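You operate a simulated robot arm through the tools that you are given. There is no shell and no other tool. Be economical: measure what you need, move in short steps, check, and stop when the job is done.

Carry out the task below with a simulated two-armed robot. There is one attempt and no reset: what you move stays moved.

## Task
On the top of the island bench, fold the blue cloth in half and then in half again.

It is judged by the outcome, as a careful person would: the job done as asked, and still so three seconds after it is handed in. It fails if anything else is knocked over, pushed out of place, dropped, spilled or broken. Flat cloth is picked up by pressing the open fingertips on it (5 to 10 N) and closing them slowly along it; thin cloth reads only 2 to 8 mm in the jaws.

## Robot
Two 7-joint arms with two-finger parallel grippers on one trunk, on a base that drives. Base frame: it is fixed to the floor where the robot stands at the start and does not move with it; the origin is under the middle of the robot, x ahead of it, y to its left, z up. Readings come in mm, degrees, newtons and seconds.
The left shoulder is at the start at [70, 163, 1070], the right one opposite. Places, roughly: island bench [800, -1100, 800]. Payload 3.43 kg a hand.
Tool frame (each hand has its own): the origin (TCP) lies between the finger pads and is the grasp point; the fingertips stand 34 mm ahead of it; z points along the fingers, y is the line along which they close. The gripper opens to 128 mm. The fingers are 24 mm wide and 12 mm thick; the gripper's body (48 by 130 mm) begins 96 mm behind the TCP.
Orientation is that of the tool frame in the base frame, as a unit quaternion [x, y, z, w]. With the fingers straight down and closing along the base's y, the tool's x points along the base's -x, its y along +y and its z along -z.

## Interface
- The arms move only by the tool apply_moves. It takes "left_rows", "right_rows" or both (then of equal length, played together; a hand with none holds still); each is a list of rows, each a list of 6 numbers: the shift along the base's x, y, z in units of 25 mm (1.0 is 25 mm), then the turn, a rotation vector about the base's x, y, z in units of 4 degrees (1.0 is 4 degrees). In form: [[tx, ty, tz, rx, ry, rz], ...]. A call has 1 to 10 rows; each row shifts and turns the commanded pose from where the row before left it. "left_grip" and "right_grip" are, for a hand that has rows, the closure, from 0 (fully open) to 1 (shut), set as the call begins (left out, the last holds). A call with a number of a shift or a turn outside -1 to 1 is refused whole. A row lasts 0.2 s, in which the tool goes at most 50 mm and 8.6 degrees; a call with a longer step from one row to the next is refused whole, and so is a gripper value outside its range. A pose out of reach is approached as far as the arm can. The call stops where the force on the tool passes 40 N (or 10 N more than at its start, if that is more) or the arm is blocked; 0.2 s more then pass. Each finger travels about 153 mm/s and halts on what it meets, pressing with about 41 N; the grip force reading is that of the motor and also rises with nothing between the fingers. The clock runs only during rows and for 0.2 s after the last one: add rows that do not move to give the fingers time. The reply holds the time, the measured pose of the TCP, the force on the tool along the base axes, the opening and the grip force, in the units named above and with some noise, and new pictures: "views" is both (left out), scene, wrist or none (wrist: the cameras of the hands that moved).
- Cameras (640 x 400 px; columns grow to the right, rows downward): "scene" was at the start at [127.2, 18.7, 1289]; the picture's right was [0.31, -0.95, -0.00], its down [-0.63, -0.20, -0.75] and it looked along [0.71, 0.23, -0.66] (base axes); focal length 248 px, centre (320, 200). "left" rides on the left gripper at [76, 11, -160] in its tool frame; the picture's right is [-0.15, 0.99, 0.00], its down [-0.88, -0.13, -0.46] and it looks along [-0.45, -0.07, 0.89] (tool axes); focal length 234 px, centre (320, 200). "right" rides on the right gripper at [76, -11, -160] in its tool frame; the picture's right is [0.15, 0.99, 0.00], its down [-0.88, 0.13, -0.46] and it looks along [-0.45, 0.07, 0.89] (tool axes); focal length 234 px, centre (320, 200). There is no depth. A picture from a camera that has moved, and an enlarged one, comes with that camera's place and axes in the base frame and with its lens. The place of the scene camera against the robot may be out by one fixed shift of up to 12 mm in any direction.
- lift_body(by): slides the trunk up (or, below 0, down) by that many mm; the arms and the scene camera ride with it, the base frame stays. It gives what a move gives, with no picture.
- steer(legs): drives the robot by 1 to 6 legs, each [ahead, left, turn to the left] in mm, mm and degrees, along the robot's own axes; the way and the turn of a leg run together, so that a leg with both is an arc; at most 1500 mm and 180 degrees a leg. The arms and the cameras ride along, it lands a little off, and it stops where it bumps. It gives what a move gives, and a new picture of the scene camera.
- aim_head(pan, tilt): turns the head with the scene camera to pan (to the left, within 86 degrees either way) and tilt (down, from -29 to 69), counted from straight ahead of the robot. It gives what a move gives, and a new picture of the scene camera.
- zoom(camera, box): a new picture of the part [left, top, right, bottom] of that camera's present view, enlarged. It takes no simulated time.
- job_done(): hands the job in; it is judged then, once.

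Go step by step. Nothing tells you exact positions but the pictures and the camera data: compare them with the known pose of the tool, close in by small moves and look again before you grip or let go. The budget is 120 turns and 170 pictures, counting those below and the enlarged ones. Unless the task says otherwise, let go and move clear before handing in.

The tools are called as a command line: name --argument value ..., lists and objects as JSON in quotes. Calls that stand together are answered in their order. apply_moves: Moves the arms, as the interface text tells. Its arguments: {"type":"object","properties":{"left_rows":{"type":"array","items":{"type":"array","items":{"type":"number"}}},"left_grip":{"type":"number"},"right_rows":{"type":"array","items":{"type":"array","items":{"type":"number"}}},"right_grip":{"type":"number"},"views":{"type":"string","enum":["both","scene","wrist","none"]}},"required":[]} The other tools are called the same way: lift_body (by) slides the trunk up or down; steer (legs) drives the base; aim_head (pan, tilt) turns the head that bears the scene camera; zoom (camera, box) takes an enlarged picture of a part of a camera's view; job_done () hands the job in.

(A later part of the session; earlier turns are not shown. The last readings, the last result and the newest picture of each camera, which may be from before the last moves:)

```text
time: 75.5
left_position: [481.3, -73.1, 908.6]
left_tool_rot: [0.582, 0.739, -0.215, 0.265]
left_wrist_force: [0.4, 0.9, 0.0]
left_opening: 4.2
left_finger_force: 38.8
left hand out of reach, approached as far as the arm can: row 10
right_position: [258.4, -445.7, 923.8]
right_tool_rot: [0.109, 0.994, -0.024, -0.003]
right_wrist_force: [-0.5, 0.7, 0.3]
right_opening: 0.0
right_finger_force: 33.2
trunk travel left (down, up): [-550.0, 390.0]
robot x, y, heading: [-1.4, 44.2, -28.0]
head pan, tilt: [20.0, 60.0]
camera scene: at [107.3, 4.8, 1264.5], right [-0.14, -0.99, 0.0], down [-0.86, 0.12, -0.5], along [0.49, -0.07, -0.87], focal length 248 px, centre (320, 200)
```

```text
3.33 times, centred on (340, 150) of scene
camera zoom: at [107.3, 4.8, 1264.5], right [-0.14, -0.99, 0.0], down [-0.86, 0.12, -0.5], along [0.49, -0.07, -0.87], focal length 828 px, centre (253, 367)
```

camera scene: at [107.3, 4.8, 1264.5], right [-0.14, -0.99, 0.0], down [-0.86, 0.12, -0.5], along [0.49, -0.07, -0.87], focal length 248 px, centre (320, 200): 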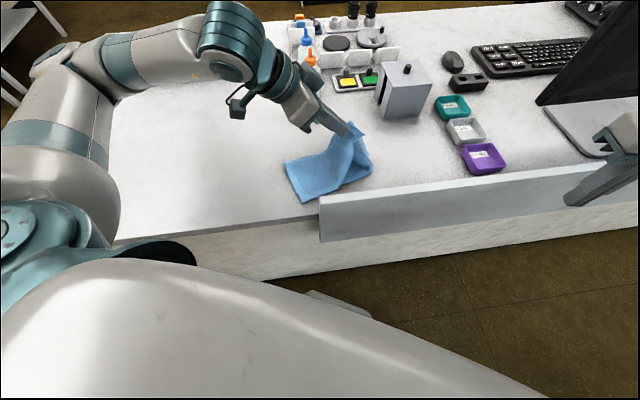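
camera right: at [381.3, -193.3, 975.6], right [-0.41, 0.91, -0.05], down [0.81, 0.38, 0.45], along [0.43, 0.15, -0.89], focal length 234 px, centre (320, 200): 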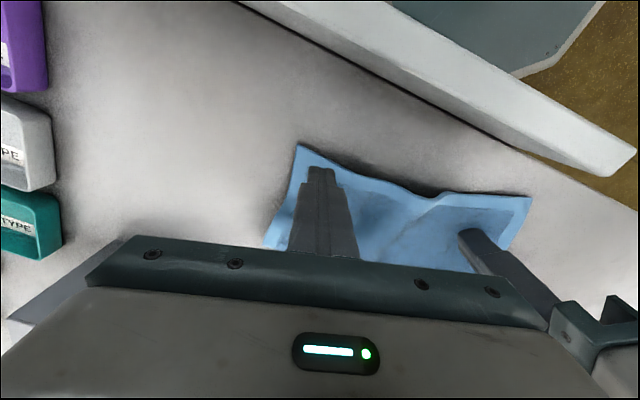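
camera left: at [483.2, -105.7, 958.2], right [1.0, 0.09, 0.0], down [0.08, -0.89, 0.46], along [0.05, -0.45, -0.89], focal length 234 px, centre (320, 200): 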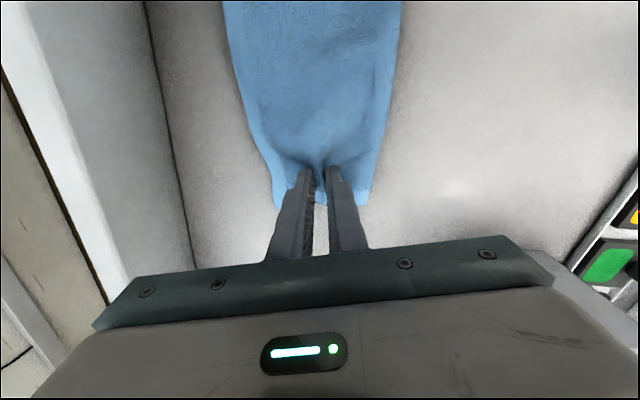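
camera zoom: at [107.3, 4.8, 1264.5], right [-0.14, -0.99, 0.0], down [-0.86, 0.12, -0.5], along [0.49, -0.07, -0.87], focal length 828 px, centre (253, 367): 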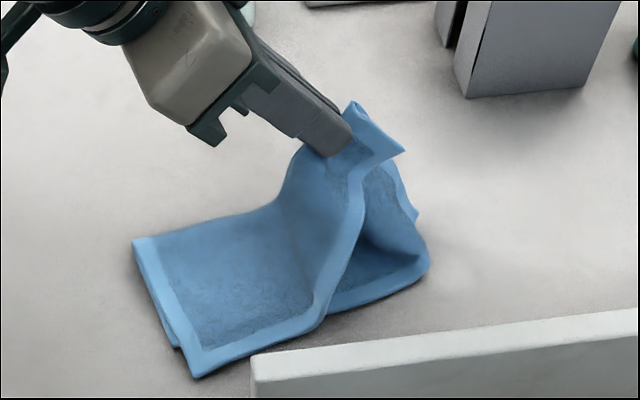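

Only the top layer is actually held; the lower one is lagging at the right. I'll lay it back flat the way it came. Instead of a cross fold I'll then fold the far folded edge, where both layers are joined, onto the near edge with both hands, since that method worked cleanly.

apply_moves --left_rows '[[0.05, -0.58, 0, 0.973, 0.23, 0], [0.05, -0.57, 0, 0.973, 0.23, 0], [0.05, -0.57, -0.1, 0.973, 0.23, 0], [0.05, -0.57, -0.2, 0.973, 0.23, 0], [0.05, -0.55, -0.3, 0.973, 0.23, 0], [0.05, -0.5, -0.4, 0.973, 0.23, 0], [0.05, -0.5, -0.5, 0.973, 0.23, 0], [0.05, -0.45, -0.6, 0.973, 0.23, 0], [0.05, -0.45, -0.6, 0.973, 0.23, 0], [0.05, -0.4, -0.6, 0.4, 0.1, 0]]' --views "scene"

zoom --camera "scene" --box '[270, 100, 430, 220]'

```text
time: 77.7
left_position: [495.3, -203.9, 825.2]
left_tool_rot: [0.617, 0.786, -0.013, 0.016]
left_wrist_force: [-0.4, 0.7, 0.9]
left_opening: 4.3
left_finger_force: 38.7
right_position: [257.5, -444.9, 923.2]
right_tool_rot: [0.109, 0.994, -0.023, -0.002]
right_wrist_force: [-0.8, 0.0, -0.5]
right_opening: 0.0
right_finger_force: 33.0
trunk travel left (down, up): [-550.0, 390.0]
robot x, y, heading: [1.0, 44.5, -28.4]
head pan, tilt: [20.0, 60.0]
camera scene: at [107.4, 3.5, 1264.5], right [-0.14, -0.99, 0.0], down [-0.86, 0.12, -0.5], along [0.49, -0.07, -0.87], focal length 248 px, centre (320, 200)
```

scene: 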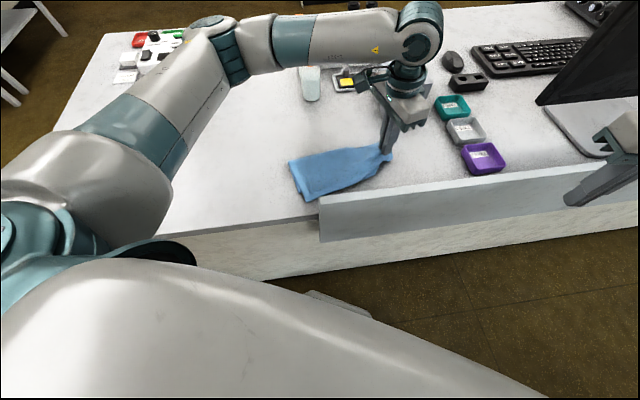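

```text
3.33 times, centred on (350, 160) of scene
camera zoom: at [107.4, 3.5, 1264.5], right [-0.14, -0.99, 0.0], down [-0.86, 0.12, -0.5], along [0.49, -0.07, -0.87], focal length 828 px, centre (220, 333)
```

zoom: 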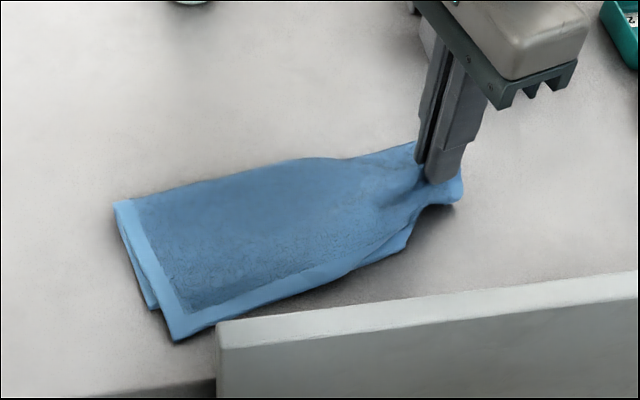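

I lower, release and lift away.

apply_moves --left_rows '[[0.06, -0.3, -0.4, 0, 0, 0], [0.06, -0.3, -0.4, 0, 0, 0], [0, 0, -0.1, 0, 0, 0]]' --views "none"

apply_moves --left_rows '[[0, 0, 0, 0, 0, 0], [0, 0, 0, 0, 0, 0], [0, 0, 0.5, 0, 0, 0], [0, 0, 0.9, 0, 0, 0], [0, 0, 0.9, 0, 0, 0], [0, 0.3, 0.9, 0, 0, 0], [0, 0.3, 0.9, 0, 0, 0], [0, 0.3, 0.9, 0, 0, 0]]' --left_grip 0.8 --views "none"

steer --legs '[[0, 0, 28], [-90, -90, 0]]'

aim_head --pan 0 --tilt 55

zoom --camera "scene" --box '[240, 100, 430, 220]'

```text
time: 78.5
left_position: [497.2, -218.2, 804.2]
left_tool_rot: [0.617, 0.787, -0.012, 0.017]
left_wrist_force: [-0.2, 0.8, 5.8]
left_opening: 4.3
left_finger_force: 39.2
right_position: [256.4, -445.2, 923.4]
right_tool_rot: [0.108, 0.994, -0.022, -0.003]
right_wrist_force: [-1.1, -0.7, 0.0]
right_opening: 0.0
right_finger_force: 32.7
trunk travel left (down, up): [-550.0, 390.0]
robot x, y, heading: [3.7, 44.2, -28.1]
head pan, tilt: [20.0, 60.0]
```

```text
time: 80.3
left_position: [498.1, -195.9, 929.7]
left_tool_rot: [0.617, 0.787, -0.013, 0.017]
left_wrist_force: [0.1, -0.2, 0.8]
left_opening: 25.4
left_finger_force: 0.0
right_position: [256.3, -444.3, 923.8]
right_tool_rot: [0.108, 0.994, -0.022, -0.003]
right_wrist_force: [-0.3, 0.0, 0.3]
right_opening: 0.0
right_finger_force: 33.5
trunk travel left (down, up): [-550.0, 390.0]
robot x, y, heading: [-0.1, 42.8, -28.3]
head pan, tilt: [20.0, 60.0]
```

```text
time: 83.0
left_position: [461.9, -24.0, 928.2]
left_tool_rot: [0.407, 0.913, -0.008, 0.018]
left_wrist_force: [-0.1, -0.4, 0.2]
left_opening: 25.6
left_finger_force: 0.0
right_position: [368.1, -355.6, 924.2]
right_tool_rot: [-0.135, 0.991, -0.023, 0.003]
right_wrist_force: [0.1, 0.0, -0.5]
right_opening: 0.0
right_finger_force: 33.4
trunk travel left (down, up): [-550.0, 390.0]
robot x, y, heading: [-87.9, -47.5, -0.0]
head pan, tilt: [20.0, 60.0]
camera scene: at [19.9, -30.7, 1264.5], right [0.34, -0.94, 0.0], down [-0.81, -0.29, -0.5], along [0.47, 0.17, -0.87], focal length 248 px, centre (320, 200)
```

scene: 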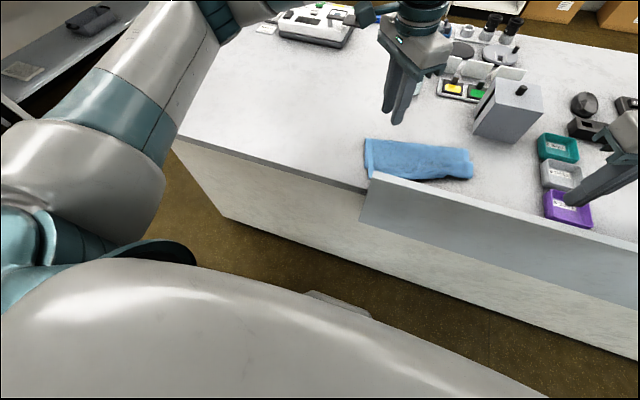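

```text
time: 83.8
left_position: [463.2, -22.6, 928.7]
left_tool_rot: [0.407, 0.913, -0.009, 0.018]
left_wrist_force: [-0.5, 0.1, 0.7]
left_opening: 25.6
left_finger_force: 0.0
right_position: [368.6, -356.0, 924.2]
right_tool_rot: [-0.137, 0.99, -0.023, 0.003]
right_wrist_force: [0.2, -0.2, -0.3]
right_opening: 0.0
right_finger_force: 33.1
trunk travel left (down, up): [-550.0, 390.0]
robot x, y, heading: [-89.4, -46.6, -0.1]
head pan, tilt: [0.0, 55.0]
camera scene: at [30.1, -52.7, 1270.5], right [0.0, -1.0, 0.0], down [-0.82, 0.0, -0.57], along [0.57, 0.0, -0.82], focal length 248 px, centre (320, 200)
```

scene: 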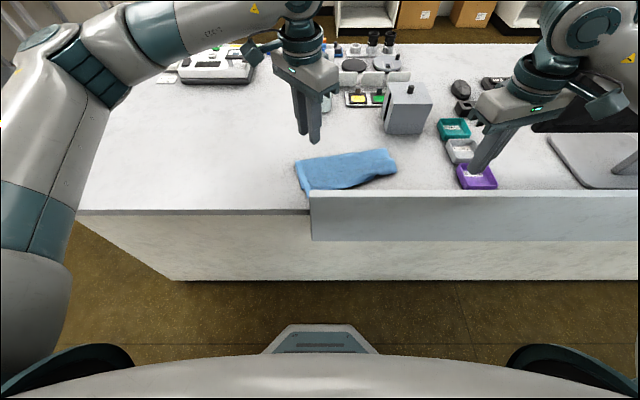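

```text
3.33 times, centred on (335, 160) of scene
camera zoom: at [30.1, -52.7, 1270.5], right [0.0, -1.0, 0.0], down [-0.82, 0.0, -0.57], along [0.57, 0.0, -0.82], focal length 828 px, centre (270, 333)
```

zoom: 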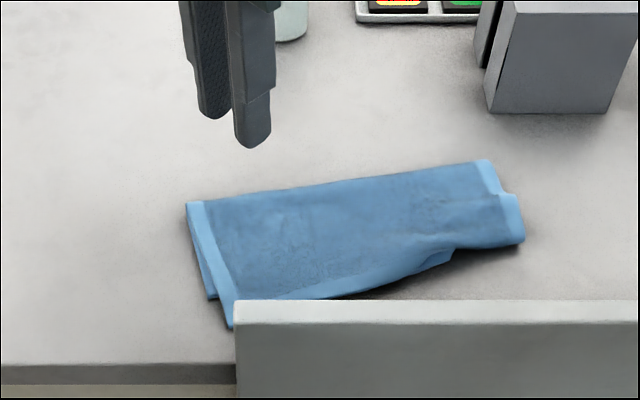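

The near-right corner looks tucked under, so I'll check from the left wrist camera.

zoom --camera "left" --box '[120, 0, 520, 250]'

zoom --camera "right" --box '[240, 0, 640, 250]'

```text
1.60 times, centred on (320, 125) of left
camera zoom: at [415.6, 47.6, 1083.5], right [0.83, 0.55, 0.0], down [0.48, -0.73, 0.49], along [0.27, -0.41, -0.87], focal length 375 px, centre (320, 320)
```

zoom: 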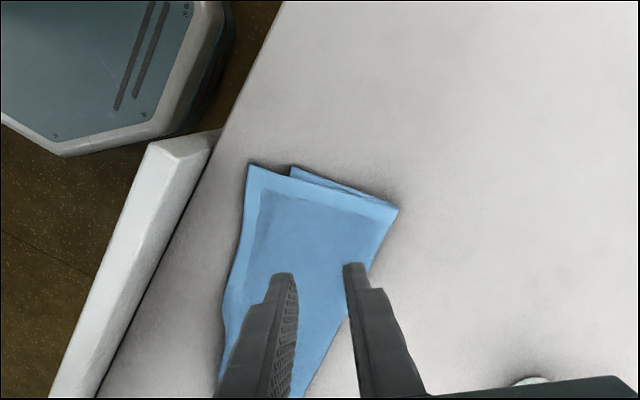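

```text
1.60 times, centred on (440, 125) of right
camera zoom: at [297.2, -380.6, 1083.9], right [-0.41, 0.91, -0.05], down [0.81, 0.38, 0.45], along [0.43, 0.15, -0.89], focal length 375 px, centre (128, 320)
```

zoom: 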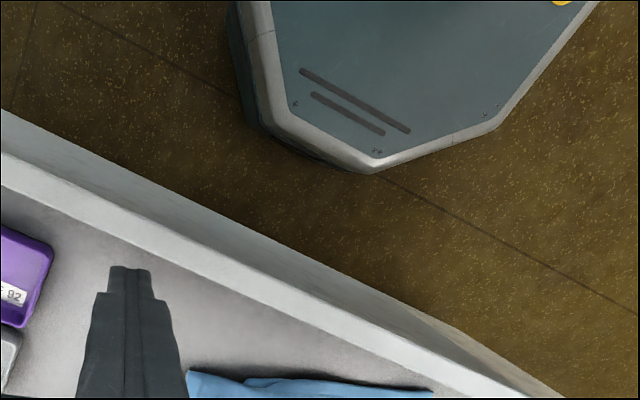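

apply_moves --right_rows '[[0.9, 0.2, 0.2, 0, 0, 0], [0.9, 0.2, 0.2, 0, 0, 0], [0.9, 0.2, 0.2, 0, 0, 0], [0.9, 0.2, 0.2, 0, 0, 0], [0.9, 0.2, 0.2, 0, 0, 0], [0.9, 0.2, 0.2, 0, 0, 0]]' --views "none"

zoom --camera "right" --box '[240, 20, 640, 270]'

```text
time: 85.2
left_position: [462.5, -21.7, 928.5]
left_tool_rot: [0.407, 0.913, -0.009, 0.018]
left_wrist_force: [-0.1, 0.4, 0.7]
left_opening: 25.6
left_finger_force: 0.0
right_position: [503.6, -325.2, 953.0]
right_tool_rot: [-0.136, 0.99, -0.023, 0.003]
right_wrist_force: [-0.1, -0.3, -0.7]
right_opening: 0.0
right_finger_force: 33.2
trunk travel left (down, up): [-550.0, 390.0]
robot x, y, heading: [-89.1, -49.3, -0.4]
head pan, tilt: [0.0, 55.0]
```

```text
1.60 times, centred on (440, 145) of right
camera zoom: at [432.7, -350.0, 1113.5], right [-0.41, 0.91, -0.05], down [0.81, 0.38, 0.45], along [0.43, 0.15, -0.89], focal length 375 px, centre (128, 288)
```

zoom: 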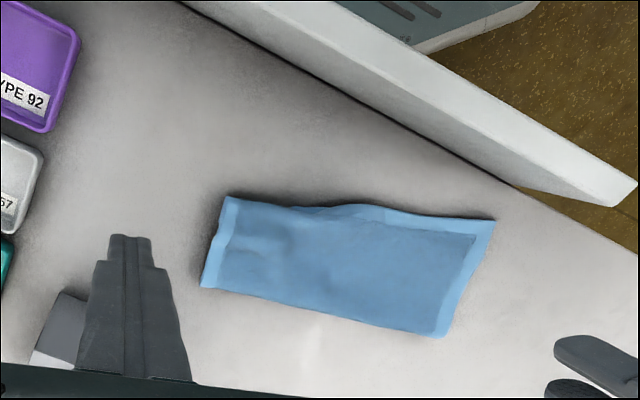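

The near-right part of the cloth is tucked under by ~30 mm. I'll repeat the right-hand pinch that took both layers, lift that end so the tuck hangs out, and lay it back stretched.

apply_moves --left_rows '[[0, 0.7, 0.3, 0, 0, 0], [0, 0.7, 0.3, 0, 0, 0], [0, 0.7, 0, 0, 0, 0], [0, 0.7, 0, 0, 0, 0], [0, 0.7, 0, 0, 0, 0], [0, 0.5, 0, 0, 0, 0], [0, 0, 0, 0, 0, 0]]' --right_rows '[[0.05, 0.72, -0.3, 0, 0, 0], [0.05, 0.72, -0.5, 0, 0, 0], [0.05, 0.72, -0.7, 0, 0, 0], [0.05, 0.72, -0.8, 0, 0, 0], [0.05, 0.72, -0.9, 0, 0, 0], [0.05, 0.72, -0.9, 0, 0, 0], [0.05, 0.72, -0.8, 0, 0, 0]]' --right_grip 0.69 --views "none"

zoom --camera "right" --box '[180, 40, 500, 240]'

```text
time: 86.8
left_position: [461.8, 77.5, 942.5]
left_tool_rot: [0.408, 0.913, -0.009, 0.018]
left_wrist_force: [0.1, 0.3, -0.1]
left_opening: 26.0
left_finger_force: 0.1
right_position: [512.7, -200.1, 830.1]
right_tool_rot: [-0.135, 0.991, -0.023, 0.003]
right_wrist_force: [0.1, 0.2, -0.6]
right_opening: 39.6
right_finger_force: 0.0
trunk travel left (down, up): [-550.0, 390.0]
robot x, y, heading: [-89.6, -42.0, 0.1]
head pan, tilt: [0.0, 55.0]
```

```text
2.00 times, centred on (340, 140) of right
camera zoom: at [440.9, -224.7, 991.0], right [-0.41, 0.91, -0.05], down [0.81, 0.38, 0.45], along [0.43, 0.15, -0.89], focal length 468 px, centre (280, 320)
```

zoom: 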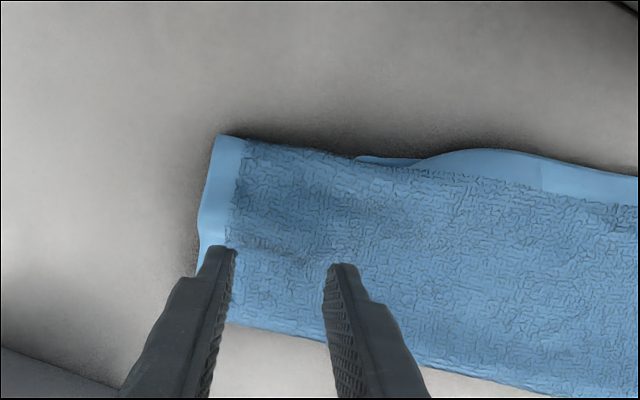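

apply_moves --right_rows '[[0, 0, -0.5, 0, 0, 0], [0, 0, -0.4, 0, 0, 0], [0, 0, -0.2, 0, 0, 0], [0, 0, -0.1, 0, 0, 0], [0, 0, 0, 0, 0, 0]]' --views "none"

```text
time: 88.0
left_position: [461.0, 77.9, 944.6]
left_tool_rot: [0.407, 0.913, -0.009, 0.019]
left_wrist_force: [-0.4, -0.3, -0.6]
left_opening: 25.6
left_finger_force: 0.0
right_position: [511.5, -199.5, 801.6]
right_tool_rot: [-0.135, 0.991, -0.023, 0.004]
right_wrist_force: [0.4, -1.1, 10.8]
right_opening: 38.6
right_finger_force: 0.2
trunk travel left (down, up): [-550.0, 390.0]
robot x, y, heading: [-87.3, -42.8, 0.1]
head pan, tilt: [0.0, 55.0]
```

apply_moves --right_rows '[[0, 0, -0.08, 0, 0, 0], [0, 0, 0, 0, 0, 0]]' --views "none"

apply_moves --right_rows '[[0, 0, 0, 0, 0, 0]]' --right_grip 0.77 --views "none"

apply_moves --right_rows '[[0, 0, 0, 0, 0, 0]]' --right_grip 0.83 --views "none"

apply_moves --right_rows '[[0, 0, 0, 0, 0, 0]]' --right_grip 0.89 --views "none"

apply_moves --right_rows '[[0, 0, 0, 0, 0, 0], [0, 0, 0, 0, 0, 0]]' --right_grip 1 --views "none"

```text
time: 88.6
left_position: [459.9, 77.7, 946.2]
left_tool_rot: [0.408, 0.913, -0.009, 0.019]
left_wrist_force: [0.5, 0.6, 0.2]
left_opening: 25.3
left_finger_force: 0.1
right_position: [511.0, -200.6, 801.4]
right_tool_rot: [-0.136, 0.99, -0.023, 0.005]
right_wrist_force: [2.0, -1.8, 22.8]
right_opening: 38.0
right_finger_force: 0.2
trunk travel left (down, up): [-550.0, 390.0]
robot x, y, heading: [-91.5, -46.2, -0.0]
head pan, tilt: [0.0, 55.0]
```

```text
time: 89.0
left_position: [459.7, 78.0, 944.9]
left_tool_rot: [0.408, 0.913, -0.009, 0.019]
left_wrist_force: [-0.1, 0.3, -1.2]
left_opening: 25.9
left_finger_force: 0.1
right_position: [509.7, -198.7, 800.9]
right_tool_rot: [-0.136, 0.99, -0.023, 0.005]
right_wrist_force: [1.8, 2.2, 25.4]
right_opening: 29.2
right_finger_force: 0.0
trunk travel left (down, up): [-550.0, 390.0]
robot x, y, heading: [-90.4, -40.8, -0.3]
head pan, tilt: [0.0, 55.0]
```

```text
time: 89.4
left_position: [461.1, 78.1, 944.8]
left_tool_rot: [0.408, 0.913, -0.009, 0.019]
left_wrist_force: [-0.2, -0.1, -0.2]
left_opening: 25.6
left_finger_force: 0.1
right_position: [510.3, -199.4, 801.7]
right_tool_rot: [-0.135, 0.991, -0.022, 0.006]
right_wrist_force: [1.6, 1.4, 26.9]
right_opening: 22.8
right_finger_force: 0.7
trunk travel left (down, up): [-550.0, 390.0]
robot x, y, heading: [-90.0, -44.6, -0.1]
head pan, tilt: [0.0, 55.0]
```

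```text
time: 89.8
left_position: [460.7, 77.2, 944.6]
left_tool_rot: [0.407, 0.913, -0.009, 0.02]
left_wrist_force: [-0.1, 0.2, 0.0]
left_opening: 25.5
left_finger_force: 0.1
right_position: [509.9, -199.4, 800.1]
right_tool_rot: [-0.136, 0.99, -0.024, 0.004]
right_wrist_force: [-0.4, 3.9, 27.1]
right_opening: 15.4
right_finger_force: 10.8
trunk travel left (down, up): [-550.0, 390.0]
robot x, y, heading: [-87.3, -40.1, -0.0]
head pan, tilt: [0.0, 55.0]
```

```text
time: 90.4
left_position: [459.4, 77.7, 944.6]
left_tool_rot: [0.408, 0.913, -0.008, 0.02]
left_wrist_force: [0.4, 0.0, -0.5]
left_opening: 25.9
left_finger_force: 0.0
right_position: [510.0, -200.2, 801.0]
right_tool_rot: [-0.135, 0.991, -0.023, 0.004]
right_wrist_force: [-1.7, 0.2, 30.1]
right_opening: 9.3
right_finger_force: 40.6
trunk travel left (down, up): [-550.0, 390.0]
robot x, y, heading: [-85.9, -48.2, -0.0]
head pan, tilt: [0.0, 55.0]
```

The grip reads 9.3 mm, so both layers are held. I lift this end high so the tuck can hang free.

apply_moves --right_rows '[[0, 0, 0.6, 0, 0, 0], [0, 0.1, 0.8, 0, 0, 0], [0, 0.2, 0.9, 0, 0, 0], [0, 0.4, 0.9, 0, 0, 0], [0, 0.5, 0.8, 0, 0, 0], [0, 0.5, 0.7, 0, 0, 0], [0, 0, 0, 0, 0, 0]]' --views "scene"

zoom --camera "scene" --box '[260, 90, 420, 210]'

```text
time: 92.0
left_position: [462.9, 76.6, 943.5]
left_tool_rot: [0.408, 0.913, -0.008, 0.018]
left_wrist_force: [-0.1, -0.3, 0.8]
left_opening: 25.8
left_finger_force: 0.0
right_position: [512.3, -156.5, 916.1]
right_tool_rot: [-0.135, 0.991, -0.022, 0.003]
right_wrist_force: [-0.2, -0.1, 0.2]
right_opening: 8.0
right_finger_force: 41.0
trunk travel left (down, up): [-550.0, 390.0]
robot x, y, heading: [-89.5, -45.7, 0.3]
head pan, tilt: [0.0, 55.0]
camera scene: at [30.1, -53.3, 1270.5], right [0.0, -1.0, 0.0], down [-0.82, 0.0, -0.57], along [0.57, 0.0, -0.82], focal length 248 px, centre (320, 200)
```

scene: 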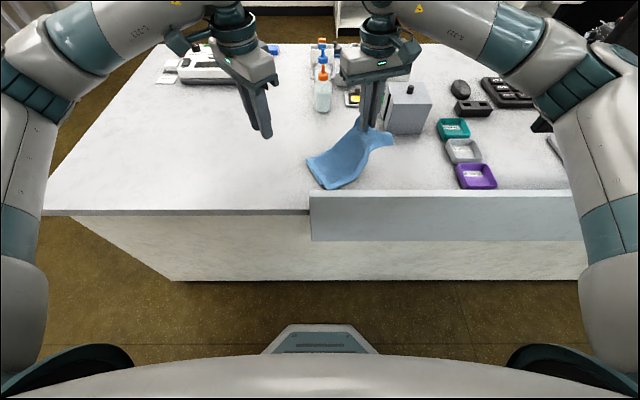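

```text
3.33 times, centred on (340, 150) of scene
camera zoom: at [30.1, -53.3, 1270.5], right [0.0, -1.0, 0.0], down [-0.82, 0.0, -0.57], along [0.57, 0.0, -0.82], focal length 828 px, centre (253, 367)
```

zoom: 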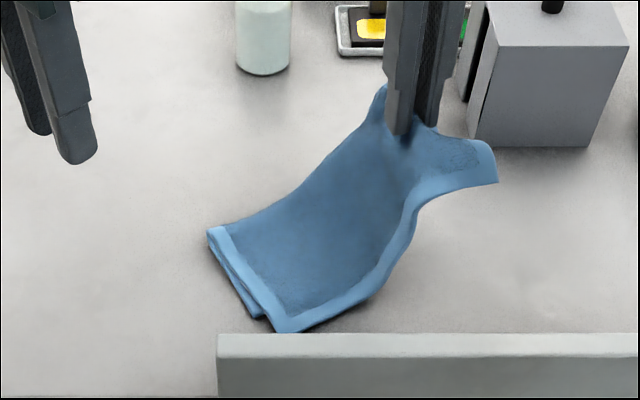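

The tuck has come out and the near edge is clean. I lay the end back down to the right, slightly stretched, and release.

apply_moves --right_rows '[[0, -0.55, -0.6, 0, 0, 0], [0, -0.55, -0.8, 0, 0, 0], [0, -0.5, -0.9, 0, 0, 0], [0, -0.35, -0.9, 0, 0, 0], [0, -0.3, -0.8, 0, 0, 0], [0.03, -0.2, -0.3, 0, 0, 0], [0.03, -0.1, 0, 0, 0, 0]]' --views "none"

apply_moves --right_rows '[[0, 0, 0, 0, 0, 0], [0, 0, 0, 0, 0, 0], [0, 0, 0.5, 0, 0, 0], [0, 0, 0.9, 0, 0, 0], [0, -0.5, 0.9, 0, 0, 0], [0, -0.9, 0.9, 0, 0, 0], [0, -0.9, 0.9, 0, 0, 0], [0, -0.9, 0.9, 0, 0, 0]]' --right_grip 0.8 --views "none"

zoom --camera "right" --box '[240, 20, 640, 270]'

zoom --camera "scene" --box '[240, 100, 430, 220]'

```text
time: 93.6
left_position: [461.3, 77.1, 944.7]
left_tool_rot: [0.408, 0.913, -0.009, 0.018]
left_wrist_force: [0.5, 0.6, 0.2]
left_opening: 25.6
left_finger_force: 0.0
right_position: [513.5, -222.0, 807.1]
right_tool_rot: [-0.135, 0.991, -0.022, 0.003]
right_wrist_force: [-0.4, 0.6, 1.1]
right_opening: 8.0
right_finger_force: 40.5
trunk travel left (down, up): [-550.0, 390.0]
robot x, y, heading: [-88.3, -48.2, -0.1]
head pan, tilt: [0.0, 55.0]
```

```text
time: 95.4
left_position: [460.7, 76.1, 944.6]
left_tool_rot: [0.407, 0.913, -0.008, 0.018]
left_wrist_force: [0.2, 0.4, 0.0]
left_opening: 25.5
left_finger_force: 0.1
right_position: [512.5, -302.9, 934.7]
right_tool_rot: [-0.136, 0.99, -0.023, 0.002]
right_wrist_force: [0.4, -0.4, 0.8]
right_opening: 25.4
right_finger_force: 0.0
trunk travel left (down, up): [-550.0, 390.0]
robot x, y, heading: [-91.4, -50.3, -0.2]
head pan, tilt: [0.0, 55.0]
```

```text
1.60 times, centred on (440, 145) of right
camera zoom: at [441.2, -326.8, 1094.9], right [-0.41, 0.91, -0.05], down [0.81, 0.38, 0.45], along [0.43, 0.15, -0.89], focal length 375 px, centre (128, 288)
```

zoom: 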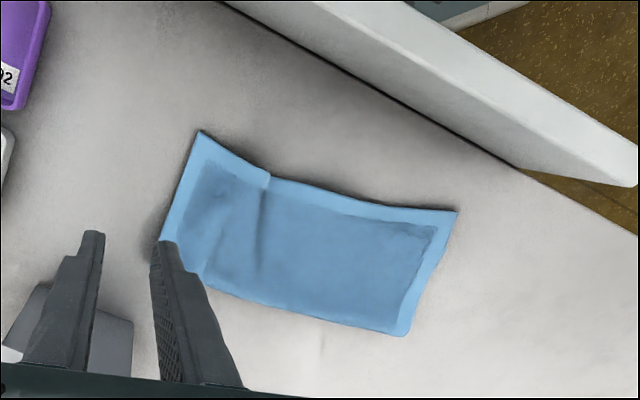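

```text
3.33 times, centred on (335, 160) of scene
camera zoom: at [29.4, -53.4, 1270.6], right [0.0, -1.0, 0.0], down [-0.82, 0.0, -0.57], along [0.57, 0.0, -0.82], focal length 828 px, centre (270, 333)
```

zoom: 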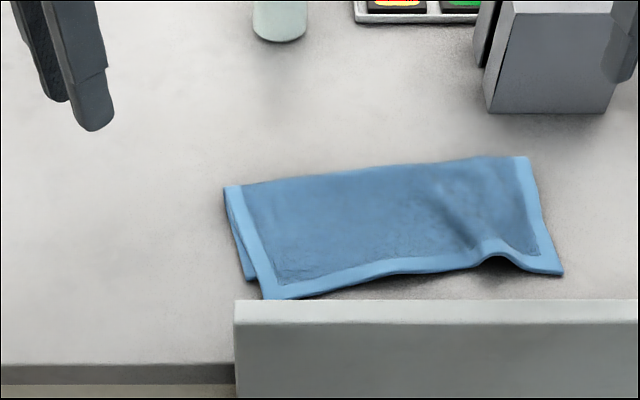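

Nearly flat again, with one wrinkle at the near right. I shift the base right 100 mm to centre on the cloth, then smooth with a pin-and-pull.

steer --legs '[[0, -100, 0]]'

apply_moves --left_rows '[[0.05, -0.9, -0.5, 0, 0, 0], [0.05, -0.9, -0.9, 0, 0, 0], [0.05, -0.9, -0.9, 0, 0, 0], [0.05, -0.9, -0.9, 0, 0, 0], [0, 0, -0.9, 0, 0, 0], [0, 0, -0.9, 0, 0, 0], [0, 0, -0.5, 0, 0, 0], [0, 0, -0.15, 0, 0, 0]]' --right_rows '[[-0.25, 0.72, -0.3, 0, 0, 0], [-0.25, 0.72, -0.5, 0, 0, 0], [-0.25, 0.72, -0.7, 0, 0, 0], [-0.25, 0.72, -0.8, 0, 0, 0], [-0.25, 0.72, -0.8, 0, 0, 0], [-0.25, 0.72, -0.8, 0, 0, 0], [-0.25, 0.72, -0.8, 0, 0, 0], [-0.25, 0.72, 0, 0, 0, 0]]' --left_grip 1 --right_grip 1 --views "scene"

```text
time: 96.6
left_position: [461.5, -24.4, 942.9]
left_tool_rot: [0.408, 0.913, -0.008, 0.018]
left_wrist_force: [0.7, -0.9, 0.7]
left_opening: 25.5
left_finger_force: 0.1
right_position: [512.3, -402.2, 934.0]
right_tool_rot: [-0.136, 0.99, -0.023, 0.003]
right_wrist_force: [0.5, -0.2, 0.4]
right_opening: 25.3
right_finger_force: 0.1
trunk travel left (down, up): [-550.0, 390.0]
robot x, y, heading: [-87.9, -146.1, -0.3]
head pan, tilt: [0.0, 55.0]
camera scene: at [29.7, -154.9, 1270.5], right [0.0, -1.0, 0.0], down [-0.82, 0.0, -0.57], along [0.57, 0.0, -0.82], focal length 248 px, centre (320, 200)
```

scene: 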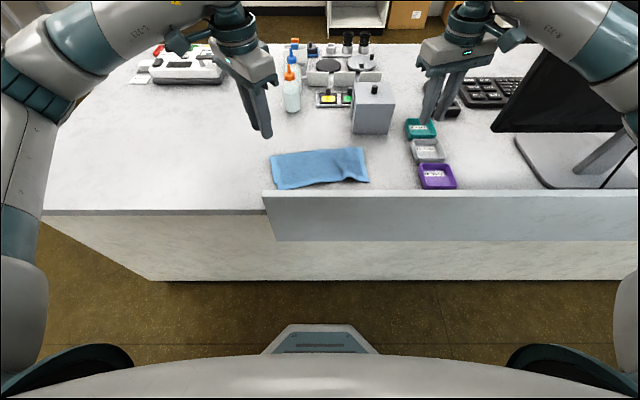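

```text
time: 98.4
left_position: [466.8, -113.7, 802.7]
left_tool_rot: [0.408, 0.913, -0.008, 0.019]
left_wrist_force: [0.6, -0.1, 1.3]
left_opening: 0.0
left_finger_force: 33.1
right_position: [462.8, -258.4, 819.5]
right_tool_rot: [-0.135, 0.991, -0.023, 0.003]
right_wrist_force: [0.4, -0.2, -1.1]
right_opening: 0.0
right_finger_force: 32.7
trunk travel left (down, up): [-550.0, 390.0]
robot x, y, heading: [-88.6, -146.6, -0.2]
head pan, tilt: [0.0, 55.0]
camera scene: at [29.4, -153.7, 1270.6], right [0.0, -1.0, 0.0], down [-0.82, 0.0, -0.57], along [0.57, 0.0, -0.82], focal length 248 px, centre (320, 200)
```

scene: 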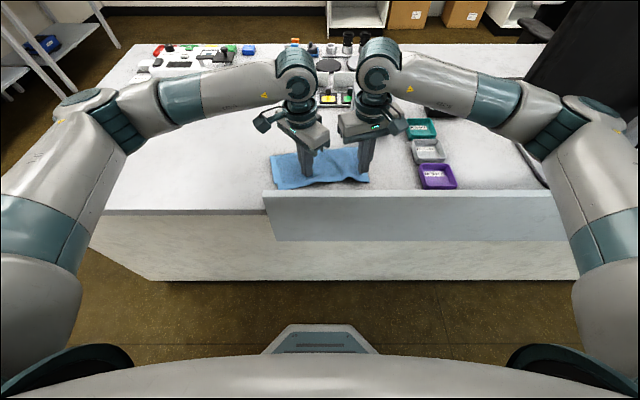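

apply_moves --left_rows '[[0, 0, -0.1, 0, 0, 0], [0, 0, -0.06, 0, 0, 0], [0, 0, 0, 0, 0, 0], [0, 0, 0, 0, 0, 0]]' --right_rows '[[0, 0, -0.5, 0, 0, 0], [0, 0, -0.24, 0, 0, 0], [0, 0, -0.1, 0, 0, 0], [0, 0, 0, 0, 0, 0]]' --views "none"

```text
time: 99.4
left_position: [466.0, -112.8, 800.5]
left_tool_rot: [0.408, 0.913, -0.009, 0.02]
left_wrist_force: [2.4, -0.1, 11.6]
left_opening: 0.1
left_finger_force: 32.8
right_position: [463.9, -258.1, 797.7]
right_tool_rot: [-0.136, 0.99, -0.022, 0.005]
right_wrist_force: [1.4, 1.5, 9.6]
right_opening: 0.0
right_finger_force: 33.5
trunk travel left (down, up): [-550.0, 390.0]
robot x, y, heading: [-88.3, -147.7, -0.1]
head pan, tilt: [0.0, 55.0]
```

apply_moves --left_rows '[[0, 0, -0.07, 0, 0, 0], [0, 0, 0, 0, 0, 0], [0, 0, 0, 0, 0, 0], [0, 0, 0, 0, 0, 0], [0, 0, 0, 0, 0, 0], [0, 0, 0, 0, 0, 0]]' --right_rows '[[0, 0, -0.04, 0, 0, 0], [0.02, -0.25, 0, 0, 0, 0], [0.02, -0.25, 0, 0, 0, 0], [0.02, -0.25, 0, 0, 0, 0], [0.02, -0.25, 0, 0, 0, 0], [0.02, -0.2, 0, 0, 0, 0]]' --views "none"

zoom --camera "scene" --box '[230, 100, 420, 220]'

```text
time: 100.8
left_position: [464.5, -113.3, 799.9]
left_tool_rot: [0.408, 0.913, -0.01, 0.02]
left_wrist_force: [5.0, -9.2, 22.5]
left_opening: 0.1
left_finger_force: 33.2
right_position: [463.6, -285.7, 797.4]
right_tool_rot: [-0.137, 0.99, -0.022, 0.005]
right_wrist_force: [-0.9, 16.2, 21.6]
right_opening: 0.2
right_finger_force: 32.9
trunk travel left (down, up): [-550.0, 390.0]
robot x, y, heading: [-85.5, -147.4, 0.0]
head pan, tilt: [0.0, 55.0]
```

```text
3.33 times, centred on (325, 160) of scene
camera zoom: at [26.1, -152.9, 1271.1], right [0.0, -1.0, 0.0], down [-0.82, 0.0, -0.58], along [0.58, 0.0, -0.82], focal length 828 px, centre (303, 333)
```

zoom: 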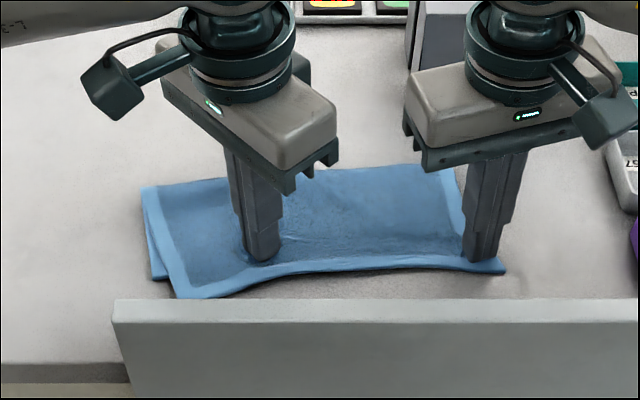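

Smooth now. I lift both hands, rotate the right to its diagonal, and go above the far corners (FL ≈ (533,-17), FR ≈ (562,-282)).

apply_moves --left_rows '[[0, 0, 0.8, 0, 0, 0], [0, 0, 0.8, 0, 0, 0], [0.24, 0.41, 0, 0, 0, 0], [0.24, 0.41, 0, 0, 0, 0], [0.24, 0.41, 0, 0, 0, 0], [0.24, 0.41, 0, 0, 0, 0], [0.24, 0.41, 0, 0, 0, 0], [0.24, 0.41, 0, 0, 0, 0], [0.24, 0.41, 0, 0, 0, 0]]' --right_rows '[[0, 0, 0.8, 0, 0, 0], [0, 0, 0.8, 0, 0, 1], [0.4, 0.17, 0, 0, 0, 1], [0.4, 0.17, 0, 0, 0, 1], [0.4, 0.17, 0, 0, 0, 1], [0.4, 0.17, 0, 0, 0, 1], [0.4, 0.17, 0, 0, 0, 1], [0.4, 0.17, 0, 0, 0, 1], [0.4, 0.17, 0, 0, 0, 1]]' --left_grip 0.69 --right_grip 0.69 --views "wrist"

```text
time: 102.8
left_position: [508.7, -41.7, 837.7]
left_tool_rot: [0.407, 0.913, -0.008, 0.018]
left_wrist_force: [-0.8, 0.4, 0.5]
left_opening: 39.6
left_finger_force: 0.0
right_position: [535.0, -259.1, 834.8]
right_tool_rot: [-0.403, 0.915, -0.02, 0.01]
right_wrist_force: [-0.1, 0.4, 0.2]
right_opening: 39.6
right_finger_force: 0.1
trunk travel left (down, up): [-550.0, 390.0]
robot x, y, heading: [-89.8, -145.1, -0.2]
head pan, tilt: [0.0, 55.0]
camera right: at [488.1, -317.6, 994.7], right [-0.83, 0.56, -0.05], down [0.48, 0.75, 0.45], along [0.28, 0.35, -0.89], focal length 234 px, centre (320, 200)
camera left: at [462.0, 28.0, 991.9], right [0.83, 0.55, 0.0], down [0.48, -0.73, 0.49], along [0.27, -0.41, -0.87], focal length 234 px, centre (320, 200)
```

right: 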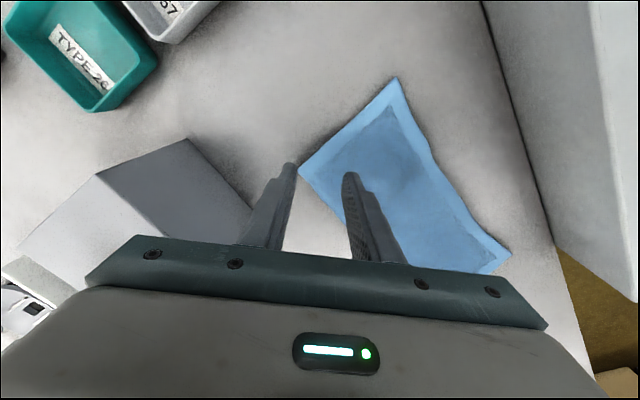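
left: 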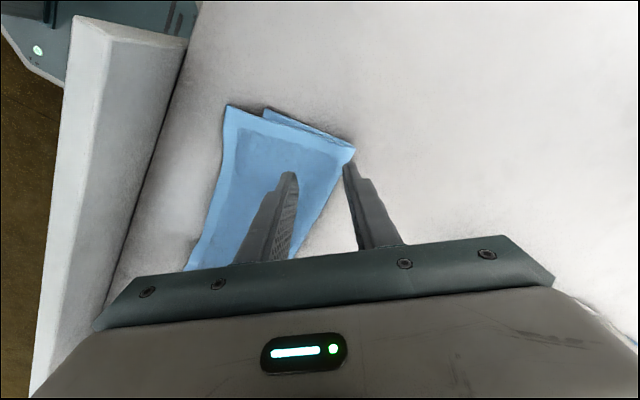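

Corner fixes: left nudge (-5,+5), right (-5,+16). Then descend to near contact.

apply_moves --left_rows '[[-0.19, 0.2, 0, 0, 0, 0], [0, 0, -0.6, 0, 0, 0], [0, 0, -0.5, 0, 0, 0]]' --right_rows '[[-0.2, 0.66, 0, 0, 0, 0], [0, 0, -0.6, 0, 0, 0], [0, 0, -0.4, 0, 0, 0]]' --views "wrist"

```text
time: 103.6
left_position: [504.4, -37.0, 808.9]
left_tool_rot: [0.408, 0.913, -0.01, 0.019]
left_wrist_force: [-0.6, 0.2, 0.6]
left_opening: 39.8
left_finger_force: 0.1
right_position: [530.5, -242.2, 809.3]
right_tool_rot: [-0.403, 0.915, -0.021, 0.01]
right_wrist_force: [0.4, -0.1, 0.5]
right_opening: 39.5
right_finger_force: 0.0
trunk travel left (down, up): [-550.0, 390.0]
robot x, y, heading: [-88.5, -147.2, 0.1]
head pan, tilt: [0.0, 55.0]
camera right: at [482.7, -301.1, 970.0], right [-0.83, 0.56, -0.05], down [0.48, 0.75, 0.45], along [0.29, 0.35, -0.89], focal length 234 px, centre (320, 200)
camera left: at [457.0, 33.0, 963.8], right [0.83, 0.55, 0.01], down [0.48, -0.73, 0.49], along [0.27, -0.41, -0.87], focal length 234 px, centre (320, 200)
```

right: 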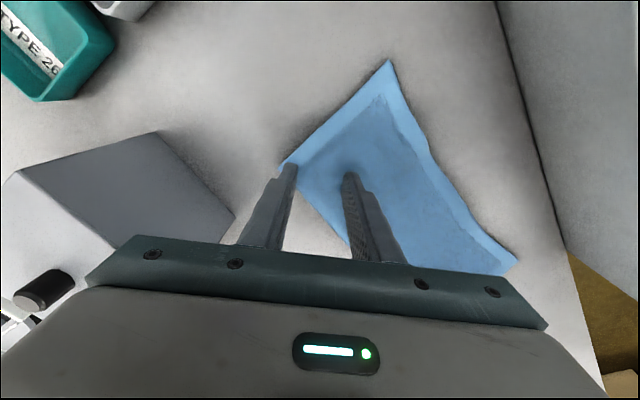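
left: 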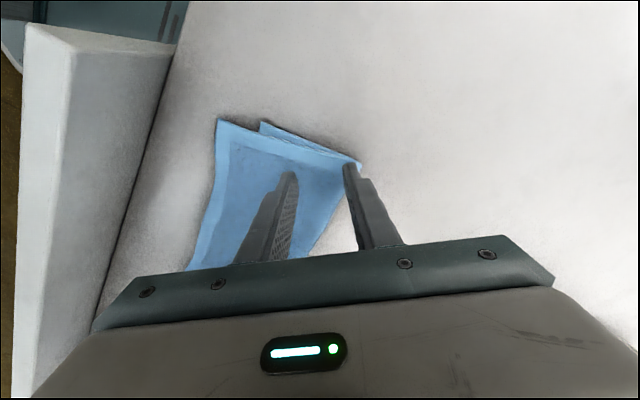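

Well placed on both corners. I press both to ~20 N, then close in steps.

apply_moves --left_rows '[[0, 0, -0.2, 0, 0, 0], [0, 0, -0.12, 0, 0, 0], [0, 0, 0, 0, 0, 0]]' --right_rows '[[0, 0, -0.2, 0, 0, 0], [0, 0, -0.12, 0, 0, 0], [0, 0, 0, 0, 0, 0]]' --views "none"

```text
time: 104.4
left_position: [502.9, -36.7, 802.0]
left_tool_rot: [0.407, 0.913, -0.009, 0.019]
left_wrist_force: [0.6, 0.0, 3.6]
left_opening: 39.7
left_finger_force: 0.0
right_position: [530.0, -242.1, 803.1]
right_tool_rot: [-0.403, 0.915, -0.021, 0.01]
right_wrist_force: [1.8, 1.0, 11.1]
right_opening: 39.5
right_finger_force: 0.1
trunk travel left (down, up): [-550.0, 390.0]
robot x, y, heading: [-89.4, -149.0, 0.1]
head pan, tilt: [0.0, 55.0]
```

apply_moves --left_rows '[[0, 0, -0.13, 0, 0, 0], [0, 0, 0, 0, 0, 0]]' --right_rows '[[0, 0, -0.07, 0, 0, 0], [0, 0, 0, 0, 0, 0]]' --views "none"

apply_moves --left_rows '[[0, 0, 0, 0, 0, 0]]' --right_rows '[[0, 0, 0, 0, 0, 0]]' --left_grip 0.77 --right_grip 0.77 --views "none"

apply_moves --left_rows '[[0, 0, 0, 0, 0, 0]]' --right_rows '[[0, 0, 0, 0, 0, 0]]' --left_grip 0.84 --right_grip 0.84 --views "wrist"

```text
time: 105.0
left_position: [503.7, -36.7, 800.1]
left_tool_rot: [0.407, 0.913, -0.007, 0.019]
left_wrist_force: [3.1, 0.2, 10.7]
left_opening: 39.4
left_finger_force: 0.1
right_position: [529.2, -242.2, 801.8]
right_tool_rot: [-0.403, 0.915, -0.021, 0.012]
right_wrist_force: [2.9, 1.8, 19.9]
right_opening: 38.8
right_finger_force: 0.0
trunk travel left (down, up): [-550.0, 390.0]
robot x, y, heading: [-87.2, -144.4, -0.2]
head pan, tilt: [0.0, 55.0]
```

```text
time: 105.4
left_position: [501.5, -37.8, 799.8]
left_tool_rot: [0.407, 0.913, -0.008, 0.02]
left_wrist_force: [0.1, -3.6, 12.0]
left_opening: 29.3
left_finger_force: 0.1
right_position: [530.1, -242.5, 801.6]
right_tool_rot: [-0.403, 0.915, -0.02, 0.011]
right_wrist_force: [1.2, 5.5, 19.6]
right_opening: 30.0
right_finger_force: 0.3
trunk travel left (down, up): [-550.0, 390.0]
robot x, y, heading: [-89.9, -146.0, -0.1]
head pan, tilt: [0.0, 55.0]
```

```text
time: 105.8
left_position: [501.3, -38.7, 799.6]
left_tool_rot: [0.407, 0.913, -0.009, 0.019]
left_wrist_force: [0.5, -5.8, 12.4]
left_opening: 21.3
left_finger_force: 0.4
right_position: [528.9, -242.3, 801.3]
right_tool_rot: [-0.403, 0.915, -0.022, 0.01]
right_wrist_force: [3.1, 4.8, 17.8]
right_opening: 20.7
right_finger_force: 0.3
trunk travel left (down, up): [-550.0, 390.0]
robot x, y, heading: [-93.3, -144.4, -0.0]
head pan, tilt: [0.0, 55.0]
camera right: at [481.0, -301.8, 962.2], right [-0.83, 0.56, -0.05], down [0.48, 0.75, 0.45], along [0.29, 0.35, -0.89], focal length 234 px, centre (320, 200)
camera left: at [454.3, 32.5, 954.4], right [0.83, 0.55, 0.01], down [0.48, -0.73, 0.49], along [0.28, -0.41, -0.87], focal length 234 px, centre (320, 200)
```

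right: 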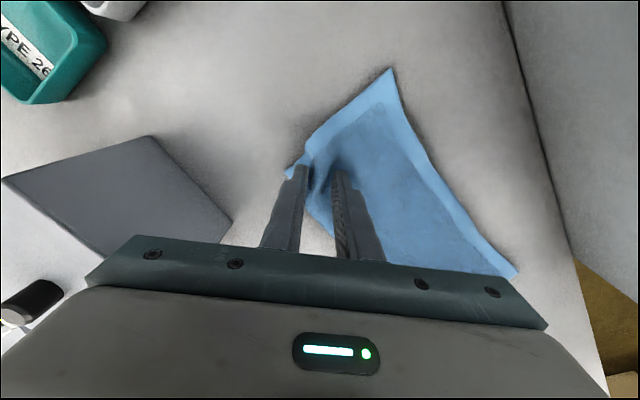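
left: 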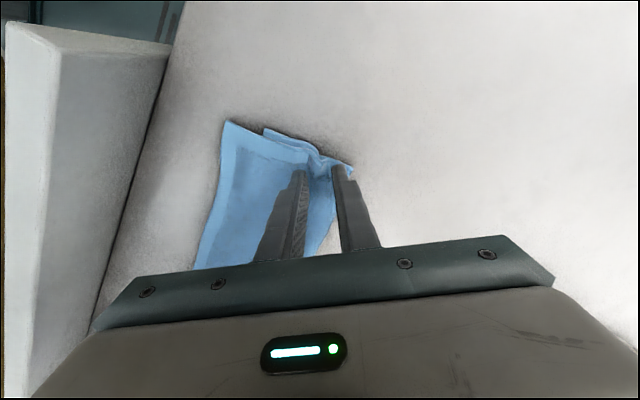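

Buckling nicely on both corners, with the left lifting two layers. I close fully.

apply_moves --left_rows '[[0, 0, 0, 0, 0, 0]]' --right_rows '[[0, 0, 0, 0, 0, 0]]' --left_grip 0.91 --right_grip 0.91 --views "none"

apply_moves --left_rows '[[0, 0, 0, 0, 0, 0], [0, 0, 0, 0, 0, 0]]' --right_rows '[[0, 0, 0, 0, 0, 0], [0, 0, 0, 0, 0, 0]]' --left_grip 1 --right_grip 1 --views "none"

apply_moves --left_rows '[[0, 0, 0.4, 0, 0, 0], [-0.1, 0, 0.4, 0, 0, 0], [-0.2, 0, 0.4, 0, 0, 0]]' --right_rows '[[0, 0, 0.4, 0, 0, 0], [-0.1, 0, 0.4, 0, 0, 0], [-0.2, 0, 0.4, 0, 0, 0]]' --views "none"

zoom --camera "scene" --box '[230, 100, 420, 220]'

```text
time: 106.2
left_position: [501.7, -37.1, 799.6]
left_tool_rot: [0.408, 0.913, -0.008, 0.02]
left_wrist_force: [0.6, -6.3, 13.5]
left_opening: 12.3
left_finger_force: 0.7
right_position: [530.0, -242.6, 801.3]
right_tool_rot: [-0.404, 0.915, -0.021, 0.011]
right_wrist_force: [-3.4, 9.9, 16.8]
right_opening: 9.6
right_finger_force: 7.8
trunk travel left (down, up): [-550.0, 390.0]
robot x, y, heading: [-88.3, -144.4, -0.2]
head pan, tilt: [0.0, 55.0]
```

```text
time: 106.8
left_position: [500.3, -38.6, 799.4]
left_tool_rot: [0.408, 0.913, -0.009, 0.02]
left_wrist_force: [0.9, -11.9, 12.9]
left_opening: 4.0
left_finger_force: 38.2
right_position: [528.4, -241.5, 800.6]
right_tool_rot: [-0.404, 0.914, -0.021, 0.01]
right_wrist_force: [-4.4, 13.6, 16.1]
right_opening: 6.1
right_finger_force: 40.1
trunk travel left (down, up): [-550.0, 390.0]
robot x, y, heading: [-89.1, -147.1, -0.1]
head pan, tilt: [0.0, 55.0]
```

```text
time: 107.6
left_position: [495.3, -36.1, 827.8]
left_tool_rot: [0.407, 0.913, -0.008, 0.018]
left_wrist_force: [1.7, -9.9, 0.1]
left_opening: 4.1
left_finger_force: 38.4
right_position: [524.4, -242.1, 828.8]
right_tool_rot: [-0.404, 0.915, -0.021, 0.009]
right_wrist_force: [-0.5, 9.9, -0.6]
right_opening: 5.7
right_finger_force: 40.1
trunk travel left (down, up): [-550.0, 390.0]
robot x, y, heading: [-87.0, -148.4, -0.2]
head pan, tilt: [0.0, 55.0]
```

```text
3.33 times, centred on (325, 160) of scene
camera zoom: at [29.6, -154.2, 1270.4], right [0.0, -1.0, 0.0], down [-0.82, 0.0, -0.57], along [0.57, 0.0, -0.82], focal length 828 px, centre (303, 333)
```

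zoom: 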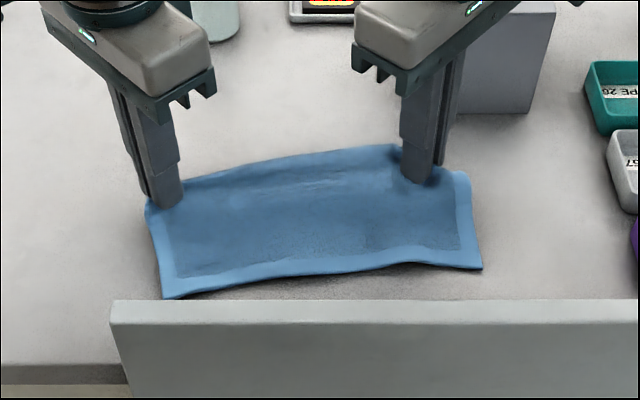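

Both corners are held and the two layers are joined along this edge. I fold it over toward the near edge with a tilt, easing the sideways tension.

apply_moves --left_rows '[[-0.2, -0.2, 0.6, 0, -1, 0], [-0.4, 0, 0.5, 0, -1, 0], [-0.5, 0, 0.3, 0, -1, 0], [-0.5, 0, 0, 0, -1, 0]]' --right_rows '[[-0.2, 0.2, 0.6, 0, -1, 0], [-0.4, 0, 0.5, 0, -1, 0], [-0.5, 0, 0.3, 0, -1, 0], [-0.5, 0, 0, 0, -1, 0]]' --views "none"

zoom --camera "scene" --box '[230, 100, 420, 220]'

zoom --camera "left" --box '[120, 0, 520, 250]'

```text
time: 108.6
left_position: [455.1, -42.2, 863.1]
left_tool_rot: [0.404, 0.902, 0.048, 0.146]
left_wrist_force: [-0.2, -0.3, 0.6]
left_opening: 3.6
left_finger_force: 37.9
right_position: [482.3, -237.1, 864.3]
right_tool_rot: [-0.396, 0.905, -0.078, 0.138]
right_wrist_force: [0.0, 0.7, 0.5]
right_opening: 5.3
right_finger_force: 39.6
trunk travel left (down, up): [-550.0, 390.0]
robot x, y, heading: [-91.8, -146.6, 0.1]
head pan, tilt: [0.0, 55.0]
```

```text
3.33 times, centred on (325, 160) of scene
camera zoom: at [29.1, -154.3, 1270.6], right [0.0, -1.0, 0.0], down [-0.82, 0.0, -0.57], along [0.57, 0.0, -0.82], focal length 828 px, centre (303, 333)
```

zoom: 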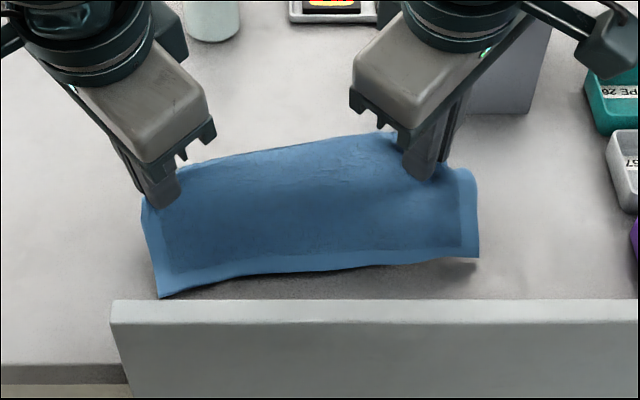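

```text
1.60 times, centred on (320, 125) of left
camera zoom: at [366.8, 27.5, 999.7], right [0.8, 0.55, 0.24], down [0.32, -0.73, 0.61], along [0.51, -0.41, -0.76], focal length 375 px, centre (320, 320)
```

zoom: 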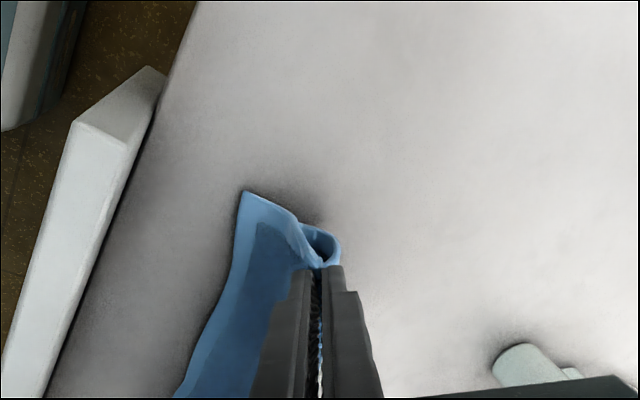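

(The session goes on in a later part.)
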